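You operate a simulated robot arm through the tools that you are given. There is no shell and no other tool.

Carry out the task below with a simulated robot arm. There is one attempt and no reset: what you move stays moved.

JOB
Torque the four bolts of the cover plate in opposite pairs.
Fine: each bolt till the red wrench clicks, no further; wrench back where it lay.

The check looks at the end state, three seconds after you hand in, the way a careful person would. Anything else that was tipped, shoved, dropped, spilled or broken makes it a failure. Lids that push on must go on centred and level and be pressed home; caps that screw on are set level and turned clockwise until they are tight.

ROBOT AND FRAMES
A 6-joint arm with a two-finger gripper, fixed in place. Base frame: the origin is on the floor under the middle of its stand, x ahead of it, y to its left, z up; the work surface is at about z = 0.88. Lengths are in m, angles in degrees, forces in N, time in s.
It reaches about 1.637 m from its shoulder. Its first joint turns from -166.0 to 166.0 degrees. Payload 3.43 kg.
Tool frame: the origin (TCP) lies between the finger pads and is the grasp point; the fingertips stand 0.02 m ahead of it; z points along the fingers, y is the line along which they close. The gripper opens to 0.19 m; its body begins 0.248 m behind the TCP.
Orientation is that of the tool frame in the base frame, as [roll, pitch, yaw] about the fixed x, y, z axes, in that order (R = Rz(yaw) Ry(pitch) Rx(roll)). With the fingers straight down and closing along the base's y, the tool's x points along the base's -x, its y along +y and its z along -z.

CONTROLS
- The arm moves only by the tool apply_moves. Its argument "steps" is one flat list of numbers, 7 for each row, row after row: the shift along the tool's x, y, z in units of 30 mm (1.0 is 30 mm), then the turn, a rotation vector about the tool's x, y, z in units of 6 degrees (1.0 is 6 degrees), then the gripper command, from -1 (shut) to 1 (fully open), values between in proportion. In form: [x, y, z, ax, ay, az, grip, x, y, z, ax, ay, az, grip, ...]. A call has 1 to 20 rows; each row shifts and turns the commanded pose from where the row before left it, along the tool's axes as they then stand. A call with a number of a shift or a turn outside -1 to 1 is refused whole. Each row takes 0.2 s and may step no farther than 0.05 m and 8.6 degrees from the row before; otherwise, or with a gripper value out of range, the whole call is refused. A pose out of reach is approached as far as the arm can. The call stops where the force on the tool passes 40 N (or 10 N more than at its start, if that is more) or the arm is blocked; 0.2 s more then pass. Each finger travels about 0.045 m/s and halts on what it meets, pressing with about 29 N; the grip force reading is that of the motor and also rises with nothing between the fingers. The clock runs only during rows and for 0.2 s after the last one: add rows that do not move to give the fingers time. It gives the time, the measured TCP pose, the force on the tool (base axes), the opening and the grip force at its end, in the units of the frame above (readings bear some noise), with the torque about the TCP (base axes, N m) and any sound that the robot's microphone picked up, and new pictures: "show" is both (left out), scene, wrist or none.
- Cameras (640 x 400 px; columns grow to the right, rows downward): "scene" is fixed at [0.0492, 0.6498, 1.6547]; the picture's right is [-0.62, -0.78, 0.00], its down [-0.45, 0.36, -0.82] and it looks along [0.64, -0.51, -0.57] (base axes); focal length 352 px, centre (320, 200). "wrist" rides on the gripper at [0.07, -0.008, -0.288] in the tool frame; the picture's right is [0.12, 0.99, 0.00], its down [-0.96, 0.12, -0.25] and it looks along [-0.25, 0.03, 0.97] (tool axes); focal length 261 px, centre (320, 200). There is no depth. A picture from a camera that has moved, and an enlarged one, comes with that camera's place and axes in the base frame and with its lens.
- raise_lower(by): slides the trunk up (or, below 0, down) by that many m; the arm rides with it, the base frame stays. It gives what a move gives, with no picture.
- zoom(camera, box): a new picture of the part [left, top, right, bottom] of that camera's present view, enlarged. It takes no simulated time.
- close_job(): hands the job in; it is judged then, once.

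Places have to be worked out from the pictures, the camera data and where the tool is seen. Open the gripper and draw the arm clear of the work before you hand the job in, unless the task says otherwise.

The tools are called as a command line: name --argument value ..., lists and objects as JSON in quotes. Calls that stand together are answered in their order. apply_moves: Moves the arm, as the interface text tells. Its arguments: {"type":"object","properties":{"steps":{"type":"array"},"show":{"type":"string","enum":["both","scene","wrist","none"]}},"required":["steps"]} The other tools are called the same way: raise_lower (by) moves the trunk up or down; zoom (camera, box) takes an enlarged picture of a part of a camera's view; close_job () hands the job in.

At the start:

```text
t: 0.0
tcp_pos: [0.6826, 0.0962, 1.2005]
ee_rot: [-179.9, 0.0, -180.0]
ft_force: [0.6, -0.1, 0.3]
wrist_torque: [0.0, -0.05, 0.0]
grip_width: 0.1902
grip_force: 0.0
trunk travel left (down, up): [-0.125, 0.115]
```

scene: 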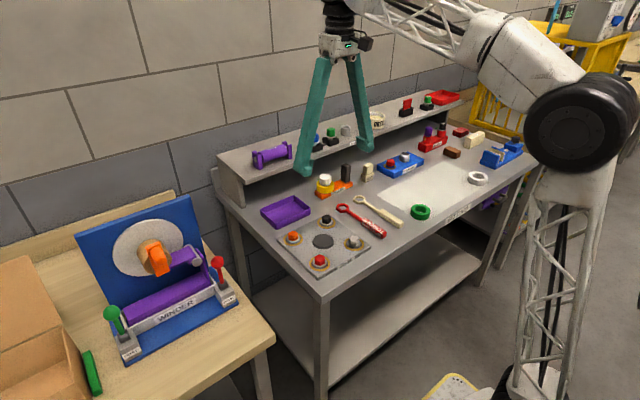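
wrist: 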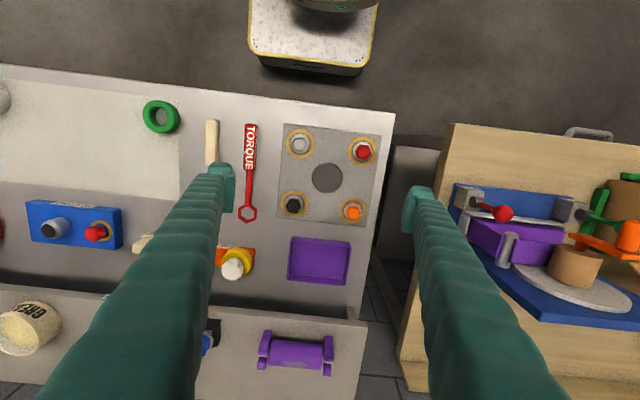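

I see the cover plate with four bolts (grey, red, black, orange), with a red torque wrench lying beside it. I'll take enlarged views first to work out positions.

zoom --camera "wrist" --box '[200, 100, 400, 225]'

zoom --camera "scene" --box '[250, 170, 442, 290]'

```text
3.20 times, centred on (300, 162) of wrist
camera zoom: at [0.6127, 0.0882, 1.4881], right [-0.12, 0.99, 0.0], down [0.96, 0.12, 0.25], along [0.25, 0.03, -0.97], focal length 834 px, centre (384, 320)
```

zoom: 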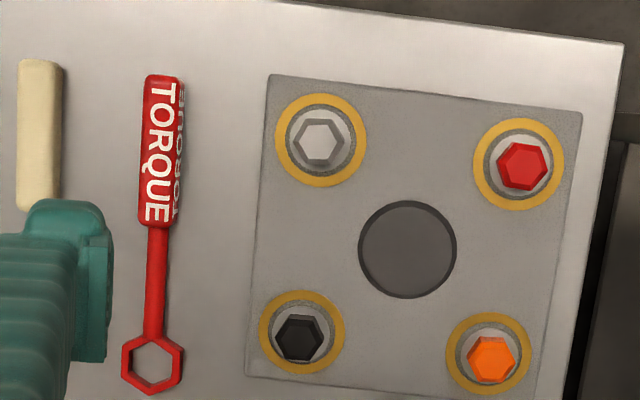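

```text
3.33 times, centred on (346, 230) of scene
camera zoom: at [0.0492, 0.6498, 1.6547], right [-0.62, -0.78, 0.0], down [-0.45, 0.36, -0.82], along [0.64, -0.51, -0.57], focal length 1173 px, centre (233, 100)
```

zoom: 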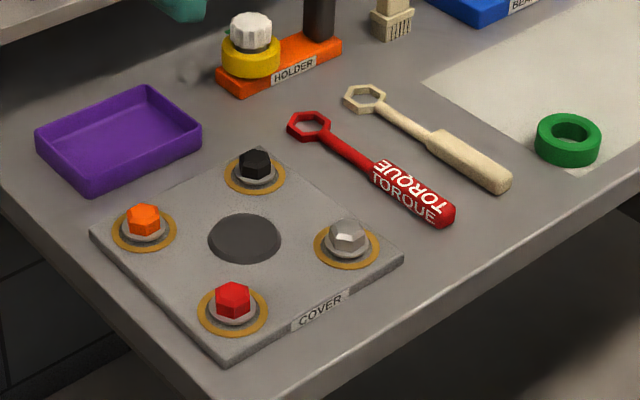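

I'll enlarge the wrench and bolts further to judge the hex orientations and heights.

zoom --camera "wrist" --box '[280, 120, 344, 160]'

zoom --camera "wrist" --box '[216, 190, 312, 250]'

zoom --camera "scene" --box '[270, 205, 382, 275]'

zoom --camera "wrist" --box '[320, 125, 400, 225]'

zoom --camera "scene" --box '[330, 190, 410, 240]'

```text
10.00 times, centred on (312, 140) of wrist
camera zoom: at [0.6127, 0.0882, 1.4881], right [-0.12, 0.99, 0.0], down [0.96, 0.12, 0.25], along [0.25, 0.03, -0.97], focal length 2606 px, centre (400, 800)
```

zoom: 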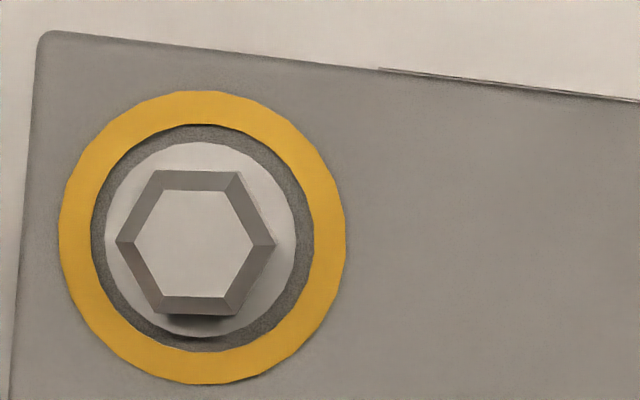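

```text
6.67 times, centred on (264, 220) of wrist
camera zoom: at [0.6127, 0.0882, 1.4881], right [-0.12, 0.99, 0.0], down [0.96, 0.12, 0.25], along [0.25, 0.03, -0.97], focal length 1738 px, centre (693, 67)
```

zoom: 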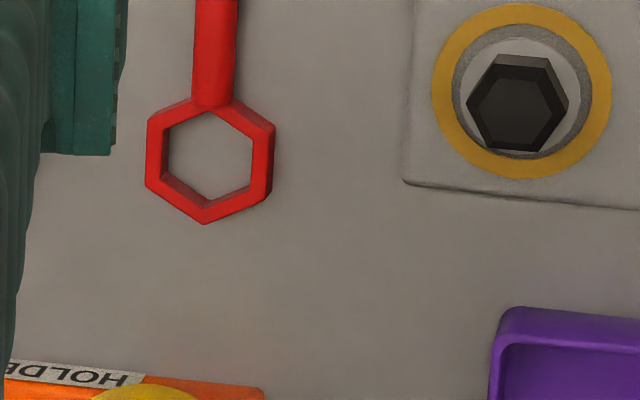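

```text
5.71 times, centred on (326, 240) of scene
camera zoom: at [0.0492, 0.6498, 1.6547], right [-0.62, -0.78, 0.0], down [-0.45, 0.36, -0.82], along [0.64, -0.51, -0.57], focal length 2010 px, centre (286, -29)
```

zoom: 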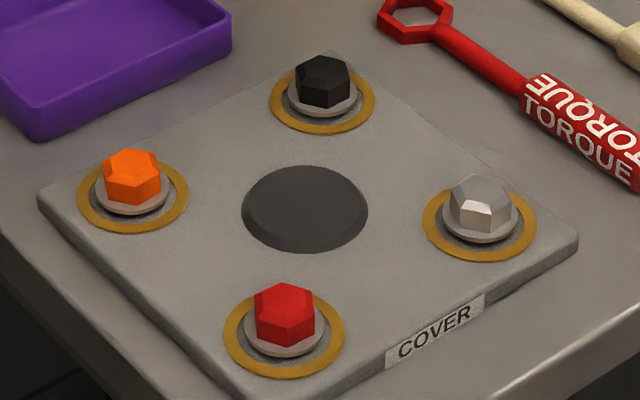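

```text
4.00 times, centred on (360, 175) of wrist
camera zoom: at [0.6127, 0.0882, 1.4881], right [-0.12, 0.99, 0.0], down [0.96, 0.12, 0.25], along [0.25, 0.03, -0.97], focal length 1043 px, centre (160, 300)
```

zoom: 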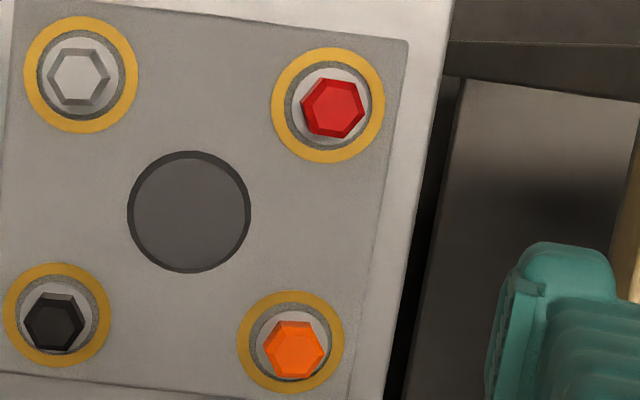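

```text
8.00 times, centred on (370, 215) of scene
camera zoom: at [0.0492, 0.6498, 1.6547], right [-0.62, -0.78, 0.0], down [-0.45, 0.36, -0.82], along [0.64, -0.51, -0.57], focal length 2814 px, centre (-80, 80)
```

zoom: 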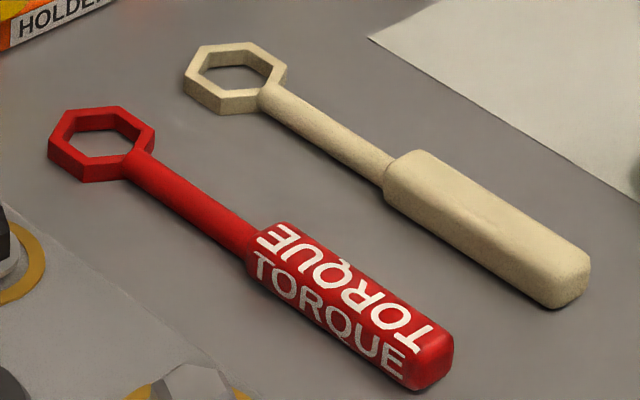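

The wrench lies roughly along base x at y≈-0.062 (ring x≈0.82, handle x≈0.61–0.71). I'll bring the gripper over the handle at a safe height while narrowing the opening, and look more closely.

apply_moves --steps '[0.03, -0.66, 0.625, 0, 0, 0, -0.2, 0.03, -0.66, 0.625, 0, 0, 0, -0.2, 0.03, -0.66, 0.625, 0, 0, 0, -0.2, 0.03, -0.66, 0.625, 0, 0, 0, -0.2, 0.03, -0.66, 0.625, 0, 0, 0, -0.2, 0.03, -0.66, 0.625, 0, 0, 0, -0.2, 0.03, -0.66, 0.625, 0, 0, 0, -0.2, 0.03, -0.66, 0.625, 0, 0, 0, -0.2, 0, 0, 0, 0, 0, 0, -0.2]' --show "both"

```text
t: 2.0
tcp_pos: [0.675, -0.0633, 1.0494]
ee_rot: [-180.0, 0.0, -179.9]
ft_force: [-0.6, -0.8, -0.2]
wrist_torque: [-0.02, 0.01, 0.01]
grip_width: 0.0759
grip_force: 0.1
trunk travel left (down, up): [-0.125, 0.115]
camera wrist: at [0.6052, -0.0699, 1.3385], right [-0.12, 0.99, 0.0], down [0.96, 0.12, 0.25], along [0.25, 0.03, -0.97], focal length 261 px, centre (320, 200)
```

scene: 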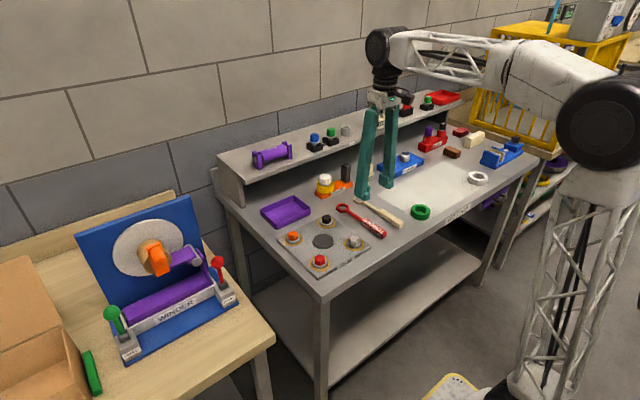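
wrist: 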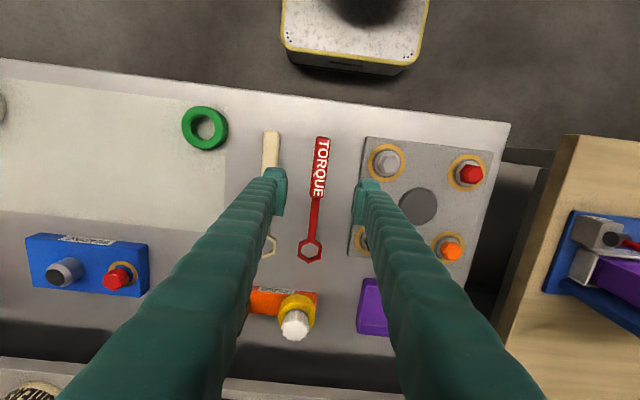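

The gripper is above the handle with the wrench in view between the fingers. I'll enlarge to measure the wrench, bolts and finger clearances precisely.

zoom --camera "wrist" --box '[272, 125, 368, 185]'

zoom --camera "wrist" --box '[272, 210, 368, 270]'

zoom --camera "wrist" --box '[360, 140, 420, 180]'

zoom --camera "wrist" --box '[240, 150, 400, 250]'

```text
6.67 times, centred on (320, 155) of wrist
camera zoom: at [0.6052, -0.0699, 1.3385], right [-0.12, 0.99, 0.0], down [0.96, 0.12, 0.25], along [0.25, 0.03, -0.97], focal length 1738 px, centre (320, 500)
```

zoom: 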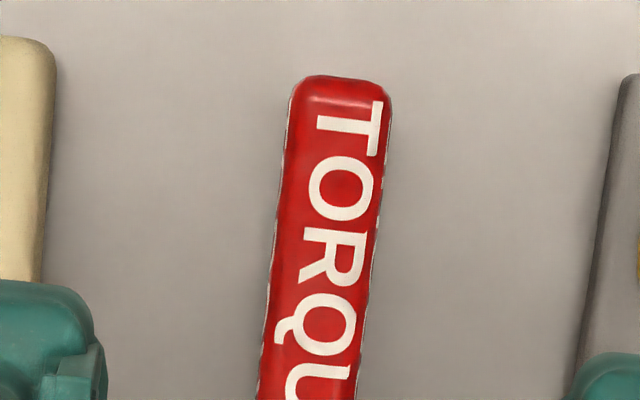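

```text
6.67 times, centred on (320, 240) of wrist
camera zoom: at [0.6052, -0.0699, 1.3385], right [-0.12, 0.99, 0.0], down [0.96, 0.12, 0.25], along [0.25, 0.03, -0.97], focal length 1738 px, centre (320, -67)
```

zoom: 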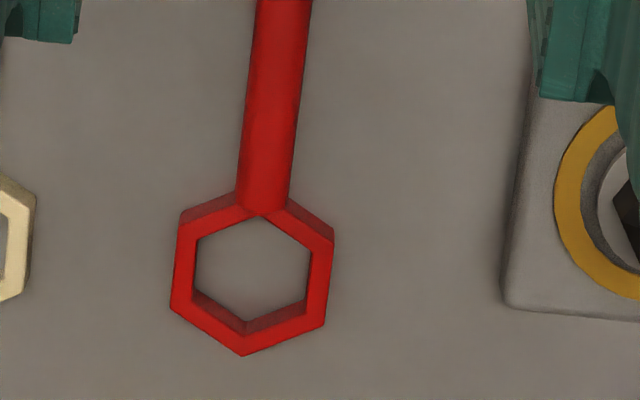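

```text
10.00 times, centred on (390, 160) of wrist
camera zoom: at [0.6052, -0.0699, 1.3385], right [-0.12, 0.99, 0.0], down [0.96, 0.12, 0.25], along [0.25, 0.03, -0.97], focal length 2606 px, centre (-380, 600)
```

zoom: 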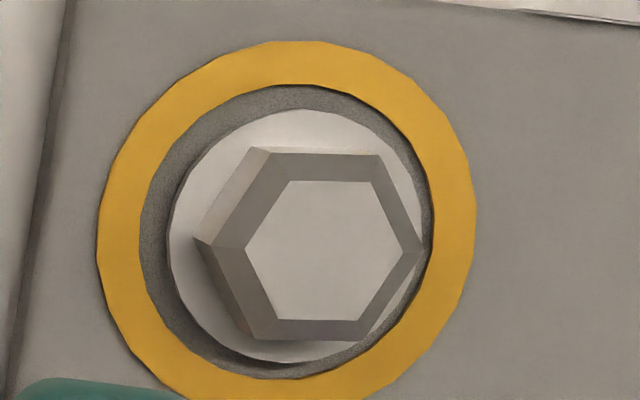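

```text
4.00 times, centred on (320, 200) of wrist
camera zoom: at [0.6052, -0.0699, 1.3385], right [-0.12, 0.99, 0.0], down [0.96, 0.12, 0.25], along [0.25, 0.03, -0.97], focal length 1043 px, centre (320, 200)
```

zoom: 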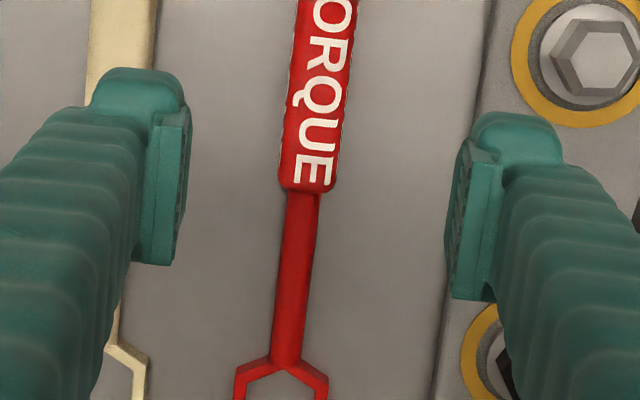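

I'll enlarge the ring itself and the other bolts for precise geometry.

zoom --camera "wrist" --box '[288, 234, 336, 264]'

zoom --camera "wrist" --box '[430, 150, 494, 190]'

zoom --camera "wrist" --box '[416, 226, 480, 266]'

zoom --camera "scene" --box '[336, 225, 376, 250]'

```text
13.33 times, centred on (312, 249) of wrist
camera zoom: at [0.6052, -0.0699, 1.3385], right [-0.12, 0.99, 0.0], down [0.96, 0.12, 0.25], along [0.25, 0.03, -0.97], focal length 3475 px, centre (427, -453)
```

zoom: 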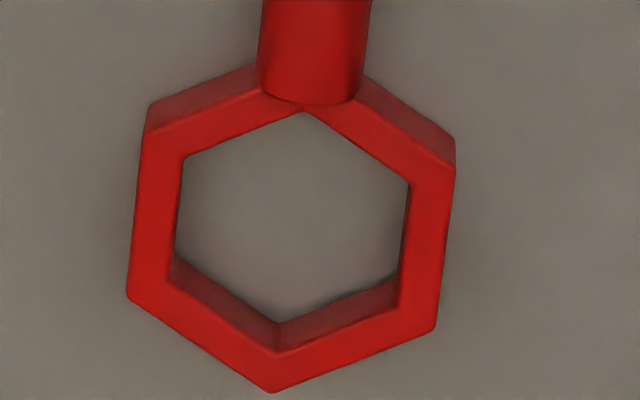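

```text
10.00 times, centred on (462, 170) of wrist
camera zoom: at [0.6052, -0.0699, 1.3385], right [-0.12, 0.99, 0.0], down [0.96, 0.12, 0.25], along [0.25, 0.03, -0.97], focal length 2606 px, centre (-1100, 500)
```

zoom: 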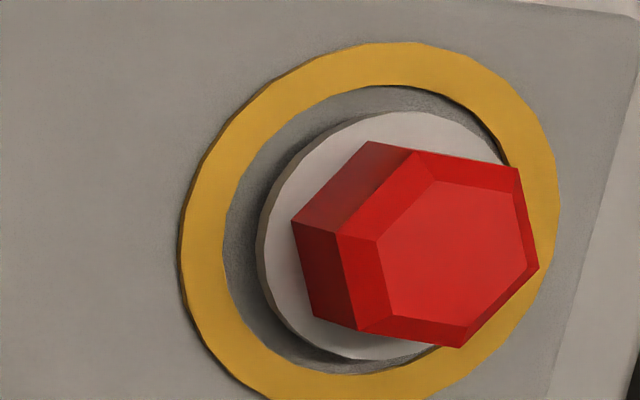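

```text
10.00 times, centred on (448, 246) of wrist
camera zoom: at [0.6052, -0.0699, 1.3385], right [-0.12, 0.99, 0.0], down [0.96, 0.12, 0.25], along [0.25, 0.03, -0.97], focal length 2606 px, centre (-960, -260)
```

zoom: 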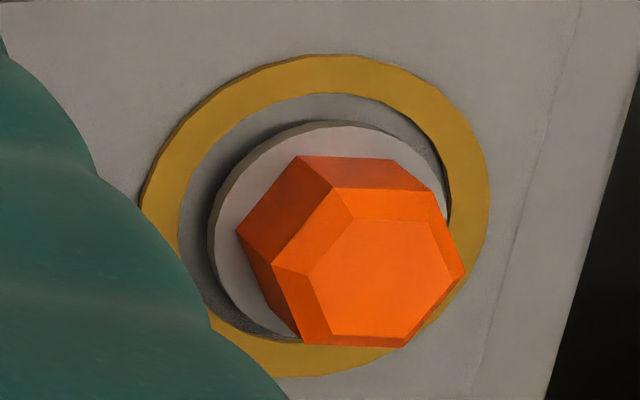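

```text
16.00 times, centred on (356, 238) of scene
camera zoom: at [0.0492, 0.6498, 1.6547], right [-0.62, -0.78, 0.0], down [-0.45, 0.36, -0.82], along [0.64, -0.51, -0.57], focal length 5629 px, centre (-256, -400)
```

zoom: 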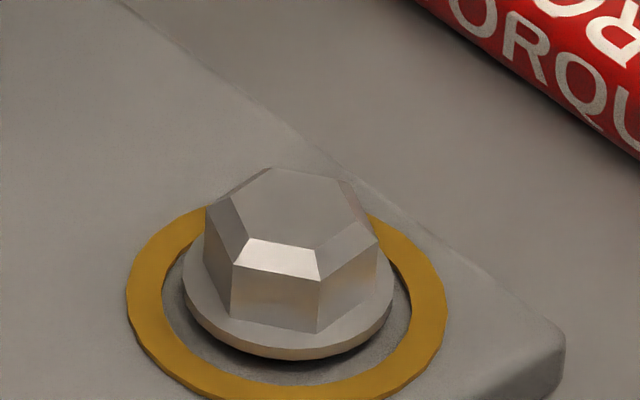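

Ring AF ≈ 32 mm vs bolt AF ≈ 29 mm with chamfered tops; the grey bolt is at about (0.6415, 0.0475) with top z≈0.923. I'll narrow the fingers to ~50 mm and descend over the handle centre (x≈0.66), stopping partway to check clearance.

apply_moves --steps '[0.1, 0, 0.4, 0, 0, 0, -0.47, 0.1, 0, 0.6, 0, 0, 0, -0.47, 0.1, -0.03, 0.6, 0, 0, 0, -0.47, 0.1, 0, 0.6, 0, 0, 0, -0.47, 0.113, 0, 0.6, 0, 0, 0, -0.47, 0, 0, 0.5, 0, 0, 0, -0.47, 0, 0, 0, 0, 0, 0, -0.47]' --show "both"

```text
t: 3.6
tcp_pos: [0.6612, -0.0642, 0.9517]
ee_rot: [179.9, 0.1, 179.9]
ft_force: [-1.2, -0.9, -0.6]
wrist_torque: [0.0, 0.02, 0.0]
grip_width: 0.0504
grip_force: 0.1
trunk travel left (down, up): [-0.125, 0.115]
camera wrist: at [0.5897, -0.0709, 1.2385], right [-0.12, 0.99, 0.0], down [0.96, 0.12, 0.25], along [0.25, 0.03, -0.97], focal length 261 px, centre (320, 200)
```

scene: 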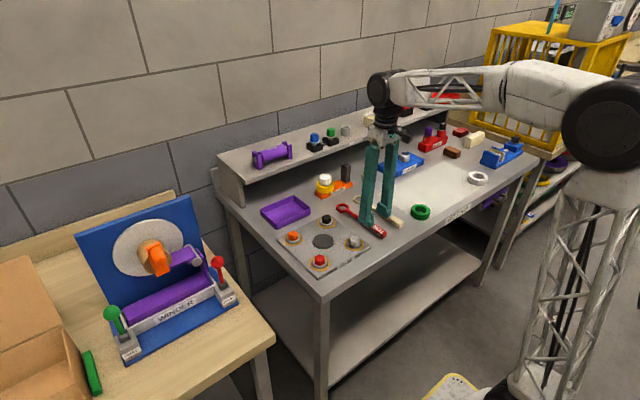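
wrist: 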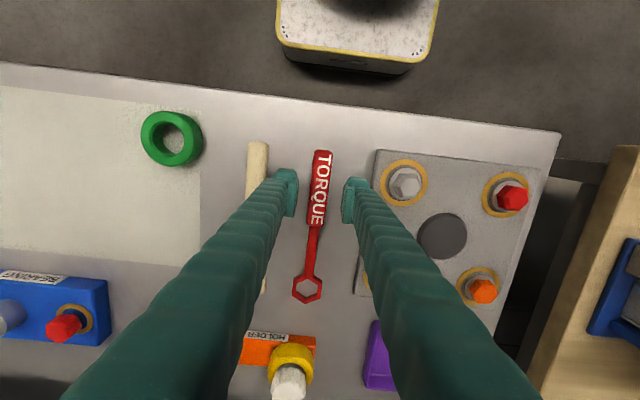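

The fingers straddle the handle. I'll zoom to check centring and to triangulate the ring and bolts from this new viewpoint.

zoom --camera "wrist" --box '[272, 145, 368, 235]'

zoom --camera "wrist" --box '[280, 270, 344, 310]'

zoom --camera "wrist" --box '[374, 164, 438, 204]'

zoom --camera "wrist" --box '[478, 174, 542, 214]'

zoom --camera "wrist" --box '[448, 264, 512, 304]'

```text
4.44 times, centred on (320, 190) of wrist
camera zoom: at [0.5897, -0.0709, 1.2385], right [-0.12, 0.99, 0.0], down [0.96, 0.12, 0.25], along [0.25, 0.03, -0.97], focal length 1158 px, centre (320, 244)
```

zoom: 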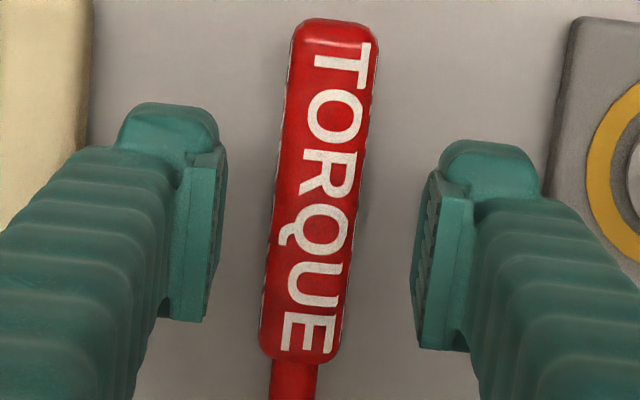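

```text
10.00 times, centred on (312, 290) of wrist
camera zoom: at [0.5897, -0.0709, 1.2385], right [-0.12, 0.99, 0.0], down [0.96, 0.12, 0.25], along [0.25, 0.03, -0.97], focal length 2606 px, centre (400, -700)
```

zoom: 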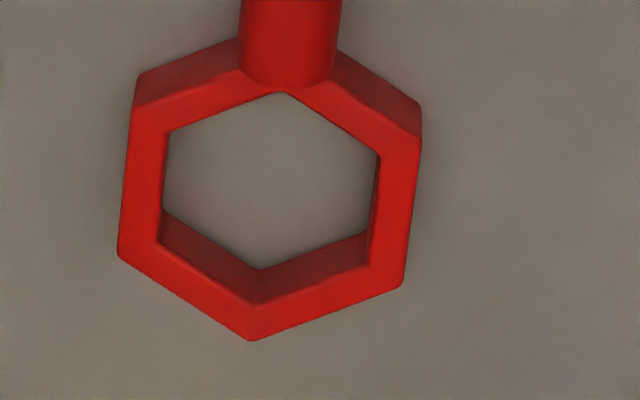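

```text
10.00 times, centred on (406, 184) of wrist
camera zoom: at [0.5897, -0.0709, 1.2385], right [-0.12, 0.99, 0.0], down [0.96, 0.12, 0.25], along [0.25, 0.03, -0.97], focal length 2606 px, centre (-540, 360)
```

zoom: 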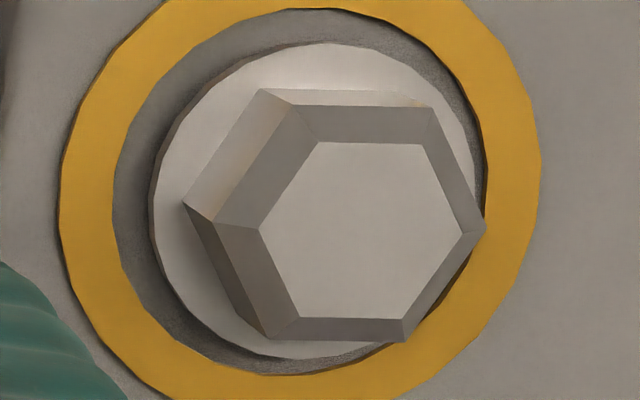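

```text
10.00 times, centred on (510, 194) of wrist
camera zoom: at [0.5897, -0.0709, 1.2385], right [-0.12, 0.99, 0.0], down [0.96, 0.12, 0.25], along [0.25, 0.03, -0.97], focal length 2606 px, centre (-1580, 260)
```

zoom: 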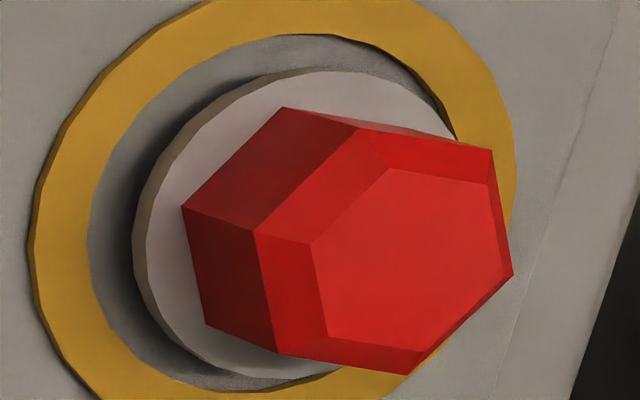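

```text
10.00 times, centred on (480, 284) of wrist
camera zoom: at [0.5897, -0.0709, 1.2385], right [-0.12, 0.99, 0.0], down [0.96, 0.12, 0.25], along [0.25, 0.03, -0.97], focal length 2606 px, centre (-1280, -640)
```

zoom: 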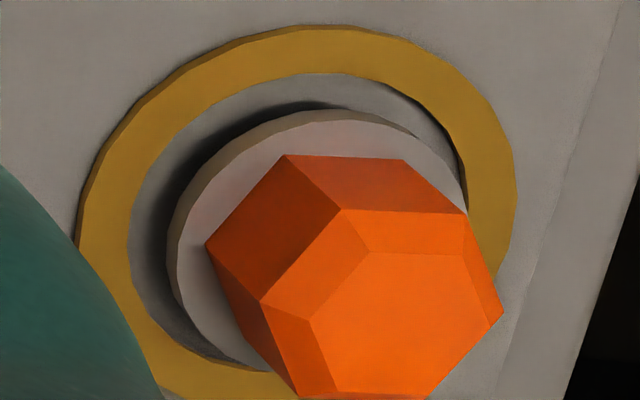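

The handle is centred (within ~1 mm) and both fingers have free space to the beige wrench and cover plate. I'll descend to TCP z≈0.906 and then close on the handle.

apply_moves --steps '[0, 0.03, 0.4, 0, 0, 0, -0.47, 0, 0, 0.4, 0, 0, 0, -0.47, 0, 0, 0.4, 0, 0, 0, -0.47, 0, 0, 0.317, 0, 0, 0, -0.47, 0, 0, 0, 0, 0, 0, -0.47]' --show "both"

```text
t: 4.8
tcp_pos: [0.6587, -0.0643, 0.9058]
ee_rot: [180.0, 0.0, -180.0]
ft_force: [0.0, 0.2, 0.8]
wrist_torque: [-0.02, 0.01, 0.03]
grip_width: 0.0504
grip_force: 0.1
trunk travel left (down, up): [-0.125, 0.115]
camera wrist: at [0.59, -0.0704, 1.1939], right [-0.12, 0.99, 0.0], down [0.96, 0.12, 0.25], along [0.25, 0.03, -0.97], focal length 261 px, centre (320, 200)
```

scene: 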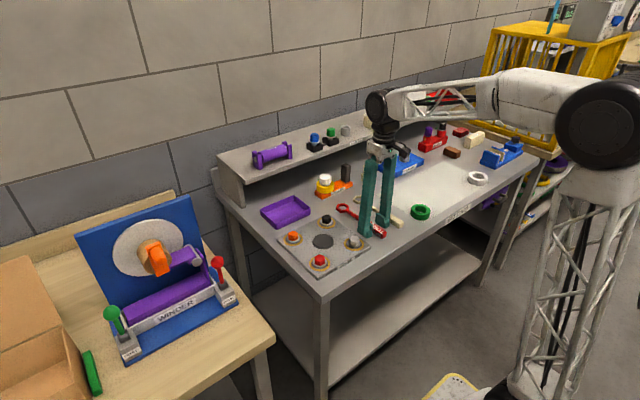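
wrist: 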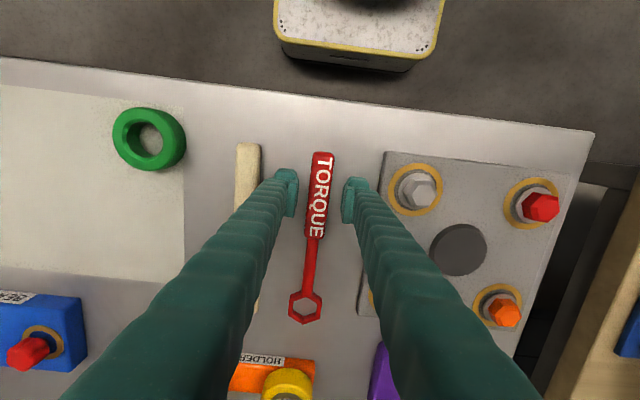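

zoom --camera "wrist" --box '[264, 140, 376, 240]'

zoom --camera "scene" --box '[336, 185, 416, 245]'

```text
4.00 times, centred on (320, 190) of wrist
camera zoom: at [0.59, -0.0704, 1.1939], right [-0.12, 0.99, 0.0], down [0.96, 0.12, 0.25], along [0.25, 0.03, -0.97], focal length 1043 px, centre (320, 240)
```

zoom: 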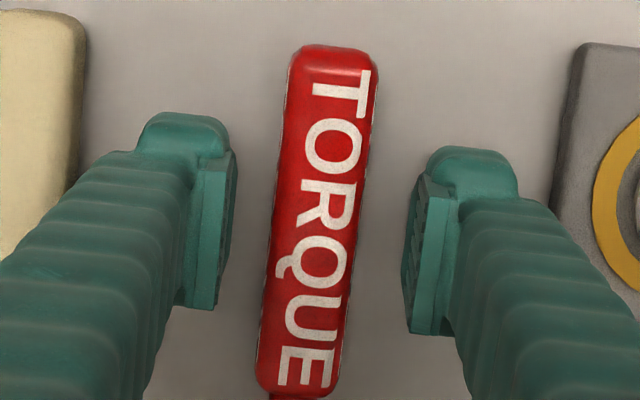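

```text
6.67 times, centred on (376, 215) of scene
camera zoom: at [0.0492, 0.6498, 1.6547], right [-0.62, -0.78, 0.0], down [-0.45, 0.36, -0.82], along [0.64, -0.51, -0.57], focal length 2345 px, centre (-53, 100)
```

zoom: 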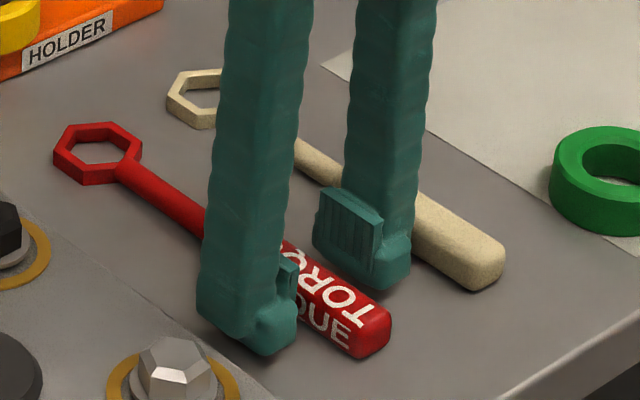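

The pads are either side of the handle with the tips just above the table. I'll close the gripper now without moving.

apply_moves --steps '[0, 0, 0, 0, 0, 0, -1, 0, 0, 0, 0, 0, 0, -1, 0, 0, 0, 0, 0, 0, -1, 0, 0, 0, 0, 0, 0, -1, 0, 0, 0, 0, 0, 0, -1, 0, 0, 0, 0, 0, 0, -1]' --show "both"

```text
t: 6.2
tcp_pos: [0.66, -0.064, 0.907]
ee_rot: [-180.0, 0.0, -180.0]
ft_force: [-0.2, -0.5, -1.0]
wrist_torque: [-0.05, 0.01, -0.05]
grip_width: 0.0249
grip_force: 29.3
trunk travel left (down, up): [-0.125, 0.115]
camera wrist: at [0.59, -0.0704, 1.194], right [-0.12, 0.99, 0.0], down [0.96, 0.12, 0.25], along [0.25, 0.03, -0.97], focal length 261 px, centre (320, 200)
```

scene: 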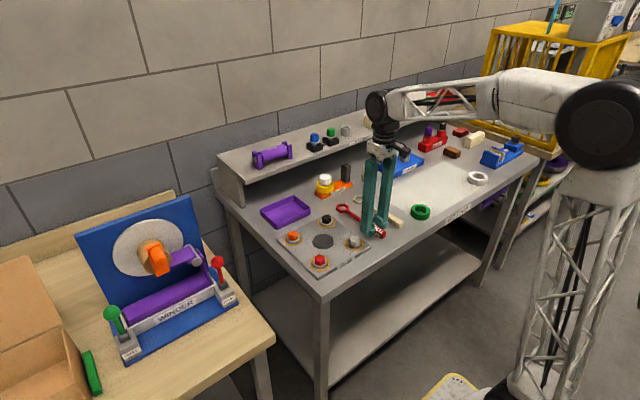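
wrist: 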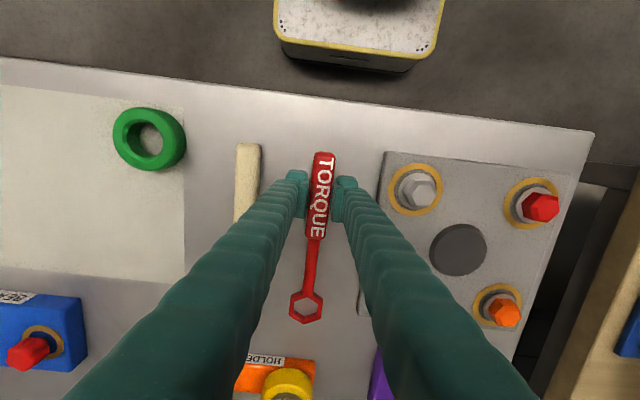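

The handle is held (width 24.9 mm, 29 N). I'll lift straight up ~80 mm and check that the wrench stays level.

apply_moves --steps '[0, 0, -0.3, 0, 0, 0, -1, 0, 0, -0.5, 0, 0, 0, -1, 0, 0, -0.6, 0, 0, 0, -1, 0, 0, -0.6, 0, 0, 0, -1, 0, 0, -0.6, 0, 0, 0, -1, 0, 0, 0, 0, 0, 0, -1]' --show "both"

```text
t: 7.6
tcp_pos: [0.6608, -0.0634, 0.9839]
ee_rot: [180.0, 0.0, -180.0]
ft_force: [-0.2, 0.6, -1.8]
wrist_torque: [-0.02, 0.1, -0.03]
grip_width: 0.025
grip_force: 28.7
trunk travel left (down, up): [-0.125, 0.115]
camera wrist: at [0.5907, -0.0709, 1.2719], right [-0.12, 0.99, 0.0], down [0.96, 0.12, 0.25], along [0.25, 0.03, -0.97], focal length 261 px, centre (320, 200)
```

scene: 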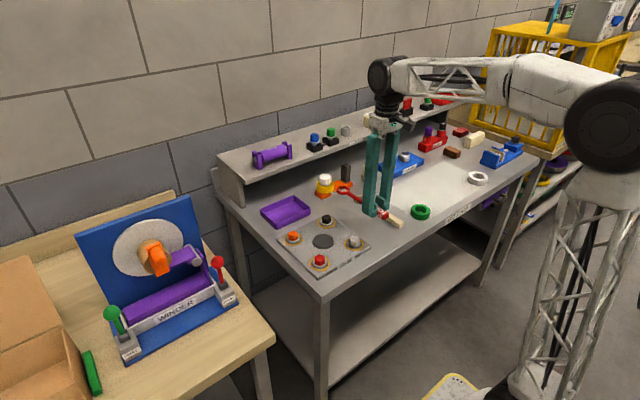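
wrist: 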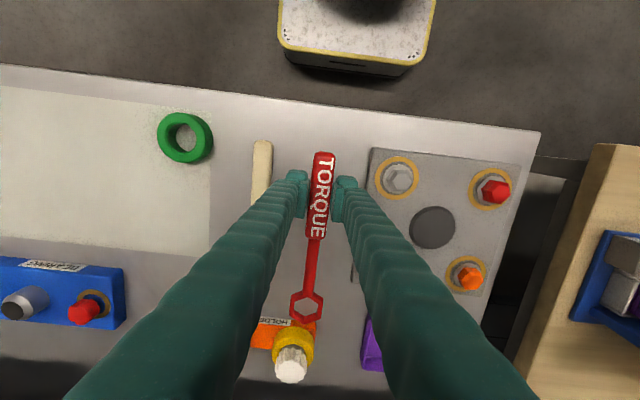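

The wrench lifted with ~1.8 N weight and the ring stays in the same place in the wrist image. I'll zoom on the ring to calibrate its position in the tool frame and check level from the scene camera.

zoom --camera "wrist" --box '[274, 285, 338, 325]'

zoom --camera "scene" --box '[330, 170, 410, 230]'

```text
10.00 times, centred on (306, 305) of wrist
camera zoom: at [0.5907, -0.0709, 1.2719], right [-0.12, 0.99, 0.0], down [0.96, 0.12, 0.25], along [0.25, 0.03, -0.97], focal length 2606 px, centre (460, -850)
```

zoom: 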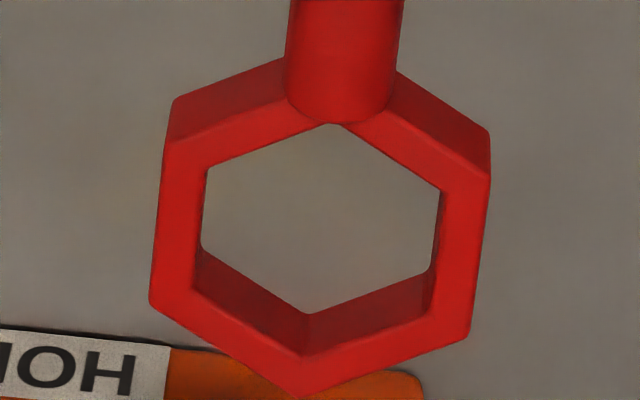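

```text
6.67 times, centred on (370, 200) of scene
camera zoom: at [0.0492, 0.6498, 1.6547], right [-0.62, -0.78, 0.0], down [-0.45, 0.36, -0.82], along [0.64, -0.51, -0.57], focal length 2345 px, centre (-13, 200)
```

zoom: 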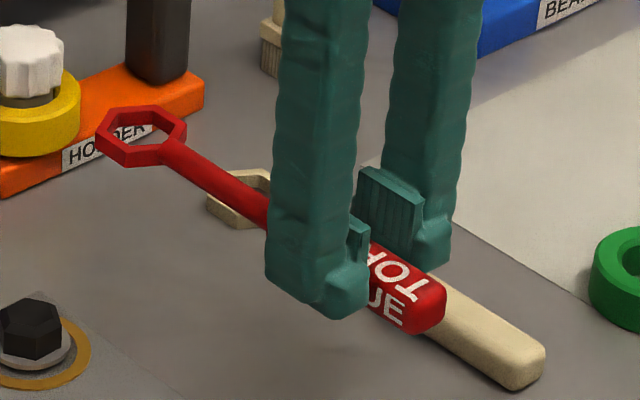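

The wrench stays level with the ring ~0.1615 m ahead of the TCP. I'll carry it (at height) to the grey bolt with the handle pointing at 215.5° (away from the other bolts), which matches the grey hex's orientation.

apply_moves --steps '[0.624, 0.063, 0, 0, 0, -0.74, -1, 0.617, 0.111, 0, 0, 0, -0.74, -1, 0.606, 0.158, 0, 0, 0, -0.74, -1, 0.592, 0.205, 0, 0, 0, -0.74, -1, 0.575, 0.25, 0, 0, 0, -0.74, -1, 0.554, 0.294, 0, 0, 0, -0.74, -1, 0.529, 0.336, 0, 0, 0, -0.74, -1, 0.502, 0.376, 0, 0, 0, -0.737, -1, 0, 0, 0, 0, 0, 0, -1]' --show "both"

```text
t: 9.6
tcp_pos: [0.5094, -0.0479, 0.9836]
ee_rot: [-179.9, 0.0, -144.4]
ft_force: [-0.6, 0.3, -2.6]
wrist_torque: [-0.04, 0.09, -0.01]
grip_width: 0.0249
grip_force: 28.4
trunk travel left (down, up): [-0.125, 0.115]
camera wrist: at [0.4574, -0.0947, 1.2719], right [-0.67, 0.74, 0.0], down [0.71, 0.65, 0.25], along [0.18, 0.17, -0.97], focal length 261 px, centre (320, 200)
```

scene: 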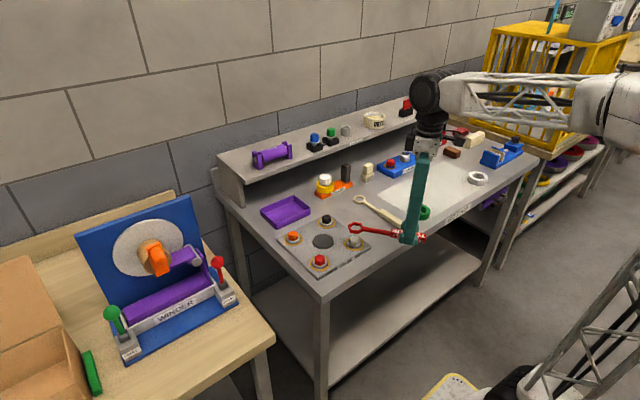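
wrist: 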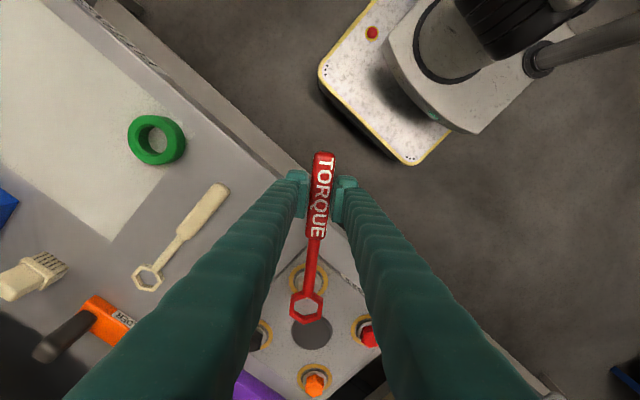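

The wrench now points over the grey bolt. I'll lower ~26 mm so that the ring hovers just above the bolt head and compare ring and bolt in the image.

apply_moves --steps '[0, 0, 0.3, 0, 0, 0, -1, 0, 0, 0.3, 0, 0, 0, -1, 0, 0, 0.27, 0, 0, 0, -1, 0, 0, 0, 0, 0, 0, -1]' --show "wrist"

zoom --camera "wrist" --box '[274, 285, 338, 325]'

zoom --camera "scene" --box '[322, 212, 386, 252]'

```text
t: 10.6
tcp_pos: [0.5118, -0.0475, 0.9561]
ee_rot: [-180.0, 0.0, -144.5]
ft_force: [-0.6, -0.2, -2.5]
wrist_torque: [-0.09, 0.04, 0.01]
grip_width: 0.0249
grip_force: 28.8
trunk travel left (down, up): [-0.125, 0.115]
camera wrist: at [0.4587, -0.0946, 1.2447], right [-0.67, 0.74, 0.0], down [0.72, 0.65, 0.25], along [0.18, 0.17, -0.97], focal length 261 px, centre (320, 200)
```

wrist: 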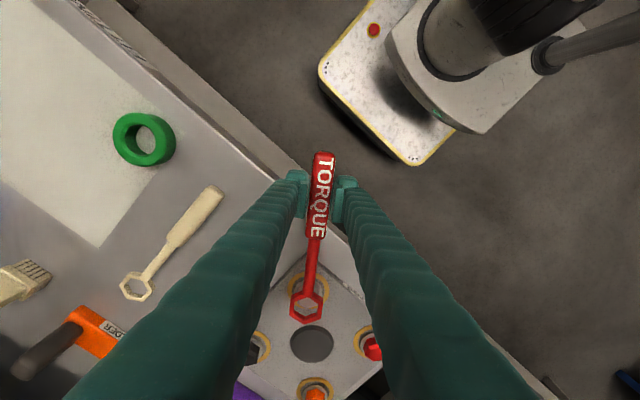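

```text
10.00 times, centred on (306, 305) of wrist
camera zoom: at [0.4587, -0.0946, 1.2447], right [-0.67, 0.74, 0.0], down [0.72, 0.65, 0.25], along [0.18, 0.17, -0.97], focal length 2606 px, centre (460, -850)
```

zoom: 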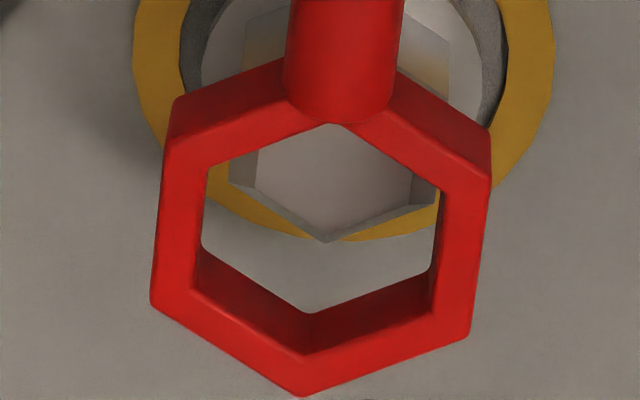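

```text
10.00 times, centred on (354, 232) of scene
camera zoom: at [0.0492, 0.6498, 1.6547], right [-0.62, -0.78, 0.0], down [-0.45, 0.36, -0.82], along [0.64, -0.51, -0.57], focal length 3518 px, centre (-20, -120)
```

zoom: 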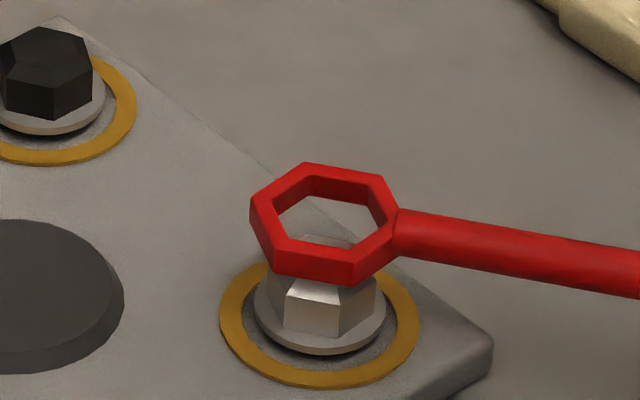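

The ring is in line with the bolt; my estimates put bolt centre at tool (-0.1616, +0.0025) and ring at about (-0.1615, +0.0011). I'll zoom the scene view tighter to confirm along-handle alignment.

zoom --camera "scene" --box '[338, 222, 370, 254]'

```text
12.50 times, centred on (354, 238) of scene
camera zoom: at [0.0492, 0.6498, 1.6547], right [-0.62, -0.78, 0.0], down [-0.45, 0.36, -0.82], along [0.64, -0.51, -0.57], focal length 4398 px, centre (-105, -275)
```

zoom: 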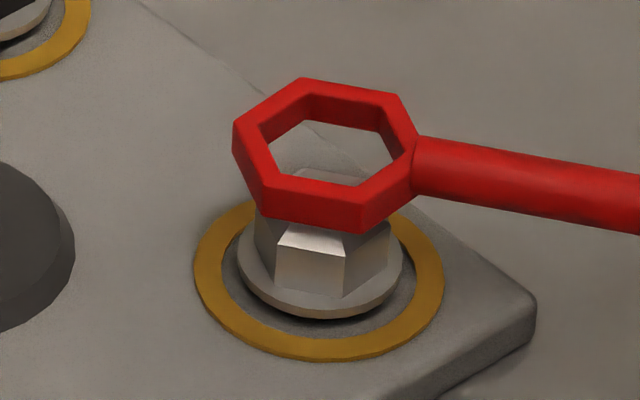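

Along-handle alignment is within ~0.5 mm; the bolt is ~1.7 mm toward tool +y. I'll shift 1.7 mm and lower 15 mm gently so that the ring passes the chamfer, checking forces.

apply_moves --steps '[0, 0.057, 0, 0, 0, 0, -1, 0, 0, 0.15, 0, 0, 0, -1, 0, 0, 0.15, 0, 0, 0, -1, 0, 0, 0.1, 0, 0, 0, -1, 0, 0, 0.1, 0, 0, 0, -1, 0, 0, 0, 0, 0, 0, -1]' --show "wrist"

zoom --camera "wrist" --box '[274, 275, 338, 325]'

zoom --camera "scene" --box '[338, 222, 370, 254]'

```text
t: 12.0
tcp_pos: [0.5099, -0.0453, 0.9419]
ee_rot: [-180.0, 0.0, -144.6]
ft_force: [0.2, 0.3, -2.3]
wrist_torque: [-0.05, 0.07, 0.04]
grip_width: 0.0251
grip_force: 29.0
trunk travel left (down, up): [-0.125, 0.115]
camera wrist: at [0.4577, -0.0931, 1.2295], right [-0.67, 0.74, 0.0], down [0.72, 0.65, 0.25], along [0.18, 0.17, -0.97], focal length 261 px, centre (320, 200)
```

wrist: 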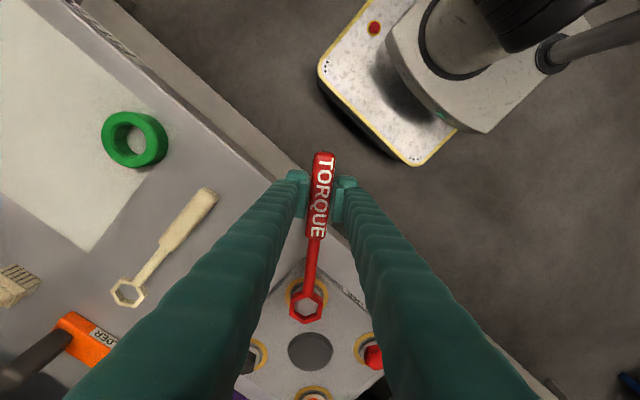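

```text
8.00 times, centred on (306, 300) of wrist
camera zoom: at [0.4577, -0.0931, 1.2295], right [-0.67, 0.74, 0.0], down [0.72, 0.65, 0.25], along [0.18, 0.17, -0.97], focal length 2085 px, centre (432, -600)
```

zoom: 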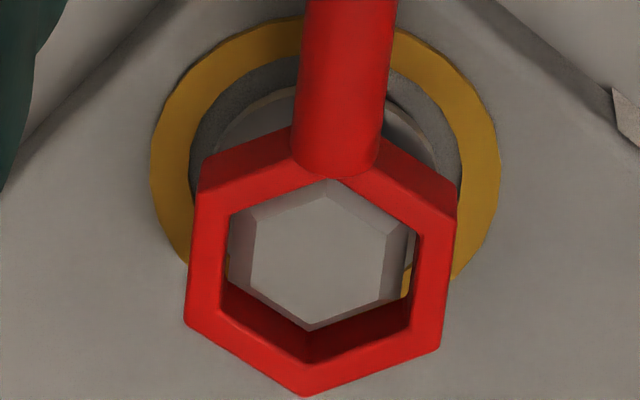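

```text
12.50 times, centred on (354, 238) of scene
camera zoom: at [0.0492, 0.6498, 1.6547], right [-0.62, -0.78, 0.0], down [-0.45, 0.36, -0.82], along [0.64, -0.51, -0.57], focal length 4398 px, centre (-105, -275)
```

zoom: 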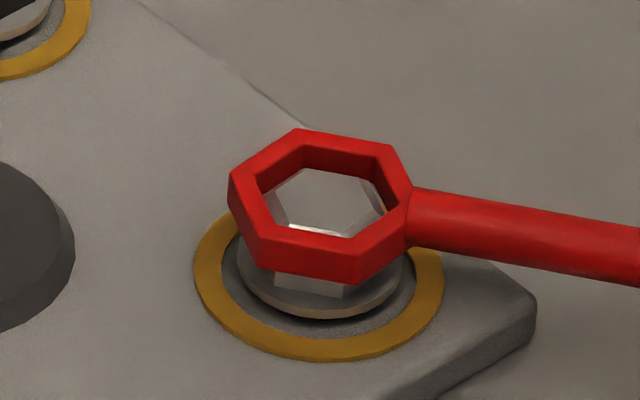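

The ring now sits around the bolt's chamfer with no contact force, matching within ~0.5 mm. I'll continue lowering in small steps until it seats on the flange.

apply_moves --steps '[0, -0.01, 0.08, 0, 0, 0, -1, 0, 0, 0.08, 0, 0, 0, -1, 0, 0, 0.06, 0, 0, 0, -1, 0, 0, 0.05, 0, 0, 0, -1, 0, 0, 0, 0, 0, 0, -1]' --show "wrist"

zoom --camera "wrist" --box '[274, 275, 338, 325]'

zoom --camera "scene" --box '[338, 222, 370, 254]'

```text
t: 13.2
tcp_pos: [0.5098, -0.0478, 0.9334]
ee_rot: [179.9, 0.0, -144.3]
ft_force: [0.9, -0.7, -2.5]
wrist_torque: [-0.05, 0.06, 0.02]
grip_width: 0.025
grip_force: 29.3
trunk travel left (down, up): [-0.125, 0.115]
camera wrist: at [0.4577, -0.0936, 1.2217], right [-0.67, 0.74, 0.0], down [0.72, 0.65, 0.25], along [0.18, 0.17, -0.97], focal length 261 px, centre (320, 200)
```

wrist: 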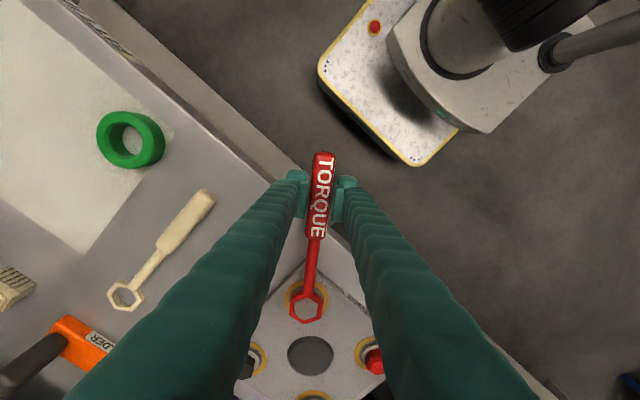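

```text
8.00 times, centred on (306, 300) of wrist
camera zoom: at [0.4577, -0.0936, 1.2217], right [-0.67, 0.74, 0.0], down [0.72, 0.65, 0.25], along [0.18, 0.17, -0.97], focal length 2085 px, centre (432, -600)
```

zoom: 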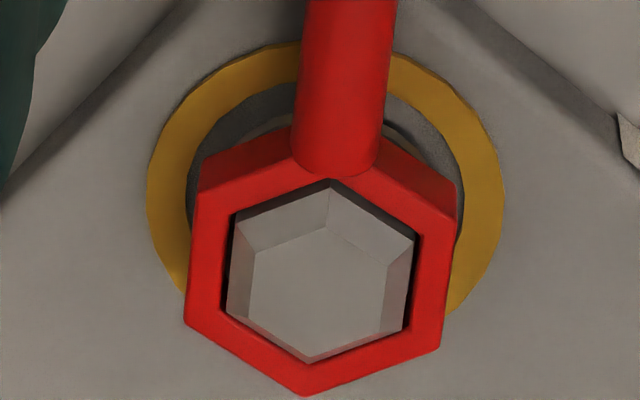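

```text
12.50 times, centred on (354, 238) of scene
camera zoom: at [0.0492, 0.6498, 1.6547], right [-0.62, -0.78, 0.0], down [-0.45, 0.36, -0.82], along [0.64, -0.51, -0.57], focal length 4398 px, centre (-105, -275)
```

zoom: 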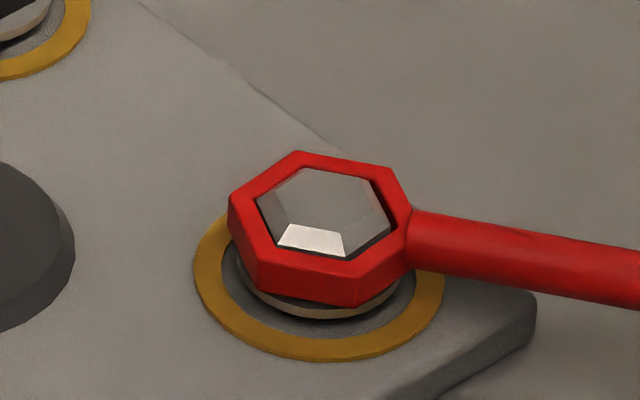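

The hex is fully engaged with clearance all around. I'll begin turning clockwise along an arc of radius 0.1615 m about the bolt: first 6° in small steps, watching force and sound.

apply_moves --steps '[-0.0033, 0.1878, 0, 0, 0, 0.3333, -1, -0.0033, 0.1878, 0, 0, 0, 0.3333, -1, -0.0033, 0.1878, 0, 0, 0, 0.3333, -1]' --show "wrist"

```text
t: 14.0
tcp_pos: [0.5002, -0.0325, 0.9341]
ee_rot: [-180.0, 0.1, -150.5]
ft_force: [2.8, -0.2, -2.7]
wrist_torque: [0.02, -0.02, -0.12]
grip_width: 0.025
grip_force: 29.5
trunk travel left (down, up): [-0.125, 0.115]
camera wrist: at [0.4434, -0.0734, 1.2218], right [-0.59, 0.81, 0.0], down [0.78, 0.57, 0.25], along [0.2, 0.15, -0.97], focal length 261 px, centre (320, 200)
```

wrist: 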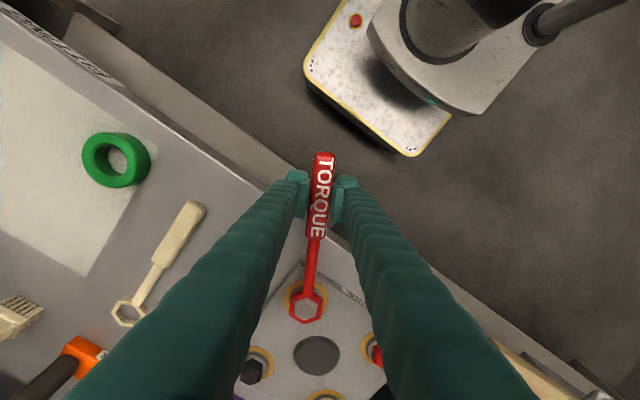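

Slight contact starting (~2.8 N). Continuing clockwise in 4° increments with readings after each.

apply_moves --steps '[-0.0033, 0.1878, 0, 0, 0, 0.3333, -1, -0.0033, 0.1878, 0, 0, 0, 0.3333, -1]' --show "none"

```text
t: 14.6
tcp_pos: [0.496, -0.0225, 0.9341]
ee_rot: [179.9, -0.1, -154.5]
ft_force: [0.4, -0.4, -1.7]
wrist_torque: [-0.03, 0.03, 0.0]
grip_width: 0.0252
grip_force: 28.7
trunk travel left (down, up): [-0.125, 0.115]
```

zoom --camera "wrist" --box '[274, 275, 338, 325]'

```text
8.00 times, centred on (306, 300) of wrist
camera zoom: at [0.4359, -0.0594, 1.222], right [-0.54, 0.84, 0.0], down [0.82, 0.52, 0.25], along [0.21, 0.13, -0.97], focal length 2085 px, centre (432, -600)
```

zoom: 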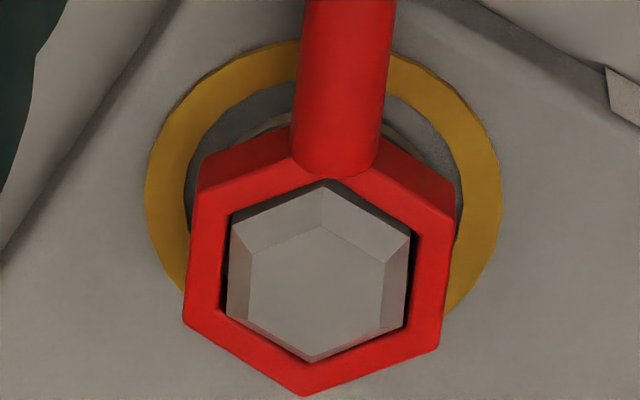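

The bolt is turning along with the ring (still nicely centred). Continuing in 4° increments, listening for the click.

apply_moves --steps '[-0.0033, 0.1878, 0, 0, 0, 0.3333, -1, -0.0033, 0.1878, 0, 0, 0, 0.3333, -1]' --show "none"

```text
t: 15.2
tcp_pos: [0.4931, -0.0132, 0.9349]
ee_rot: [180.0, 0.0, -158.6]
ft_force: [2.0, 0.2, -2.1]
wrist_torque: [0.0, -0.03, 0.05]
grip_width: 0.0253
grip_force: 28.8
trunk travel left (down, up): [-0.125, 0.115]
```

Low resistance so far (θ≈201°). Continuing.

apply_moves --steps '[-0.0033, 0.1878, 0, 0, 0, 0.3333, -1, -0.0033, 0.1878, 0, 0, 0, 0.3333, -1]' --show "none"

```text
t: 15.8
tcp_pos: [0.4886, -0.0029, 0.9347]
ee_rot: [180.0, 0.1, -162.5]
ft_force: [5.8, 2.1, -1.0]
wrist_torque: [0.08, -0.31, 0.17]
grip_width: 0.0249
grip_force: 29.3
trunk travel left (down, up): [-0.125, 0.115]
```

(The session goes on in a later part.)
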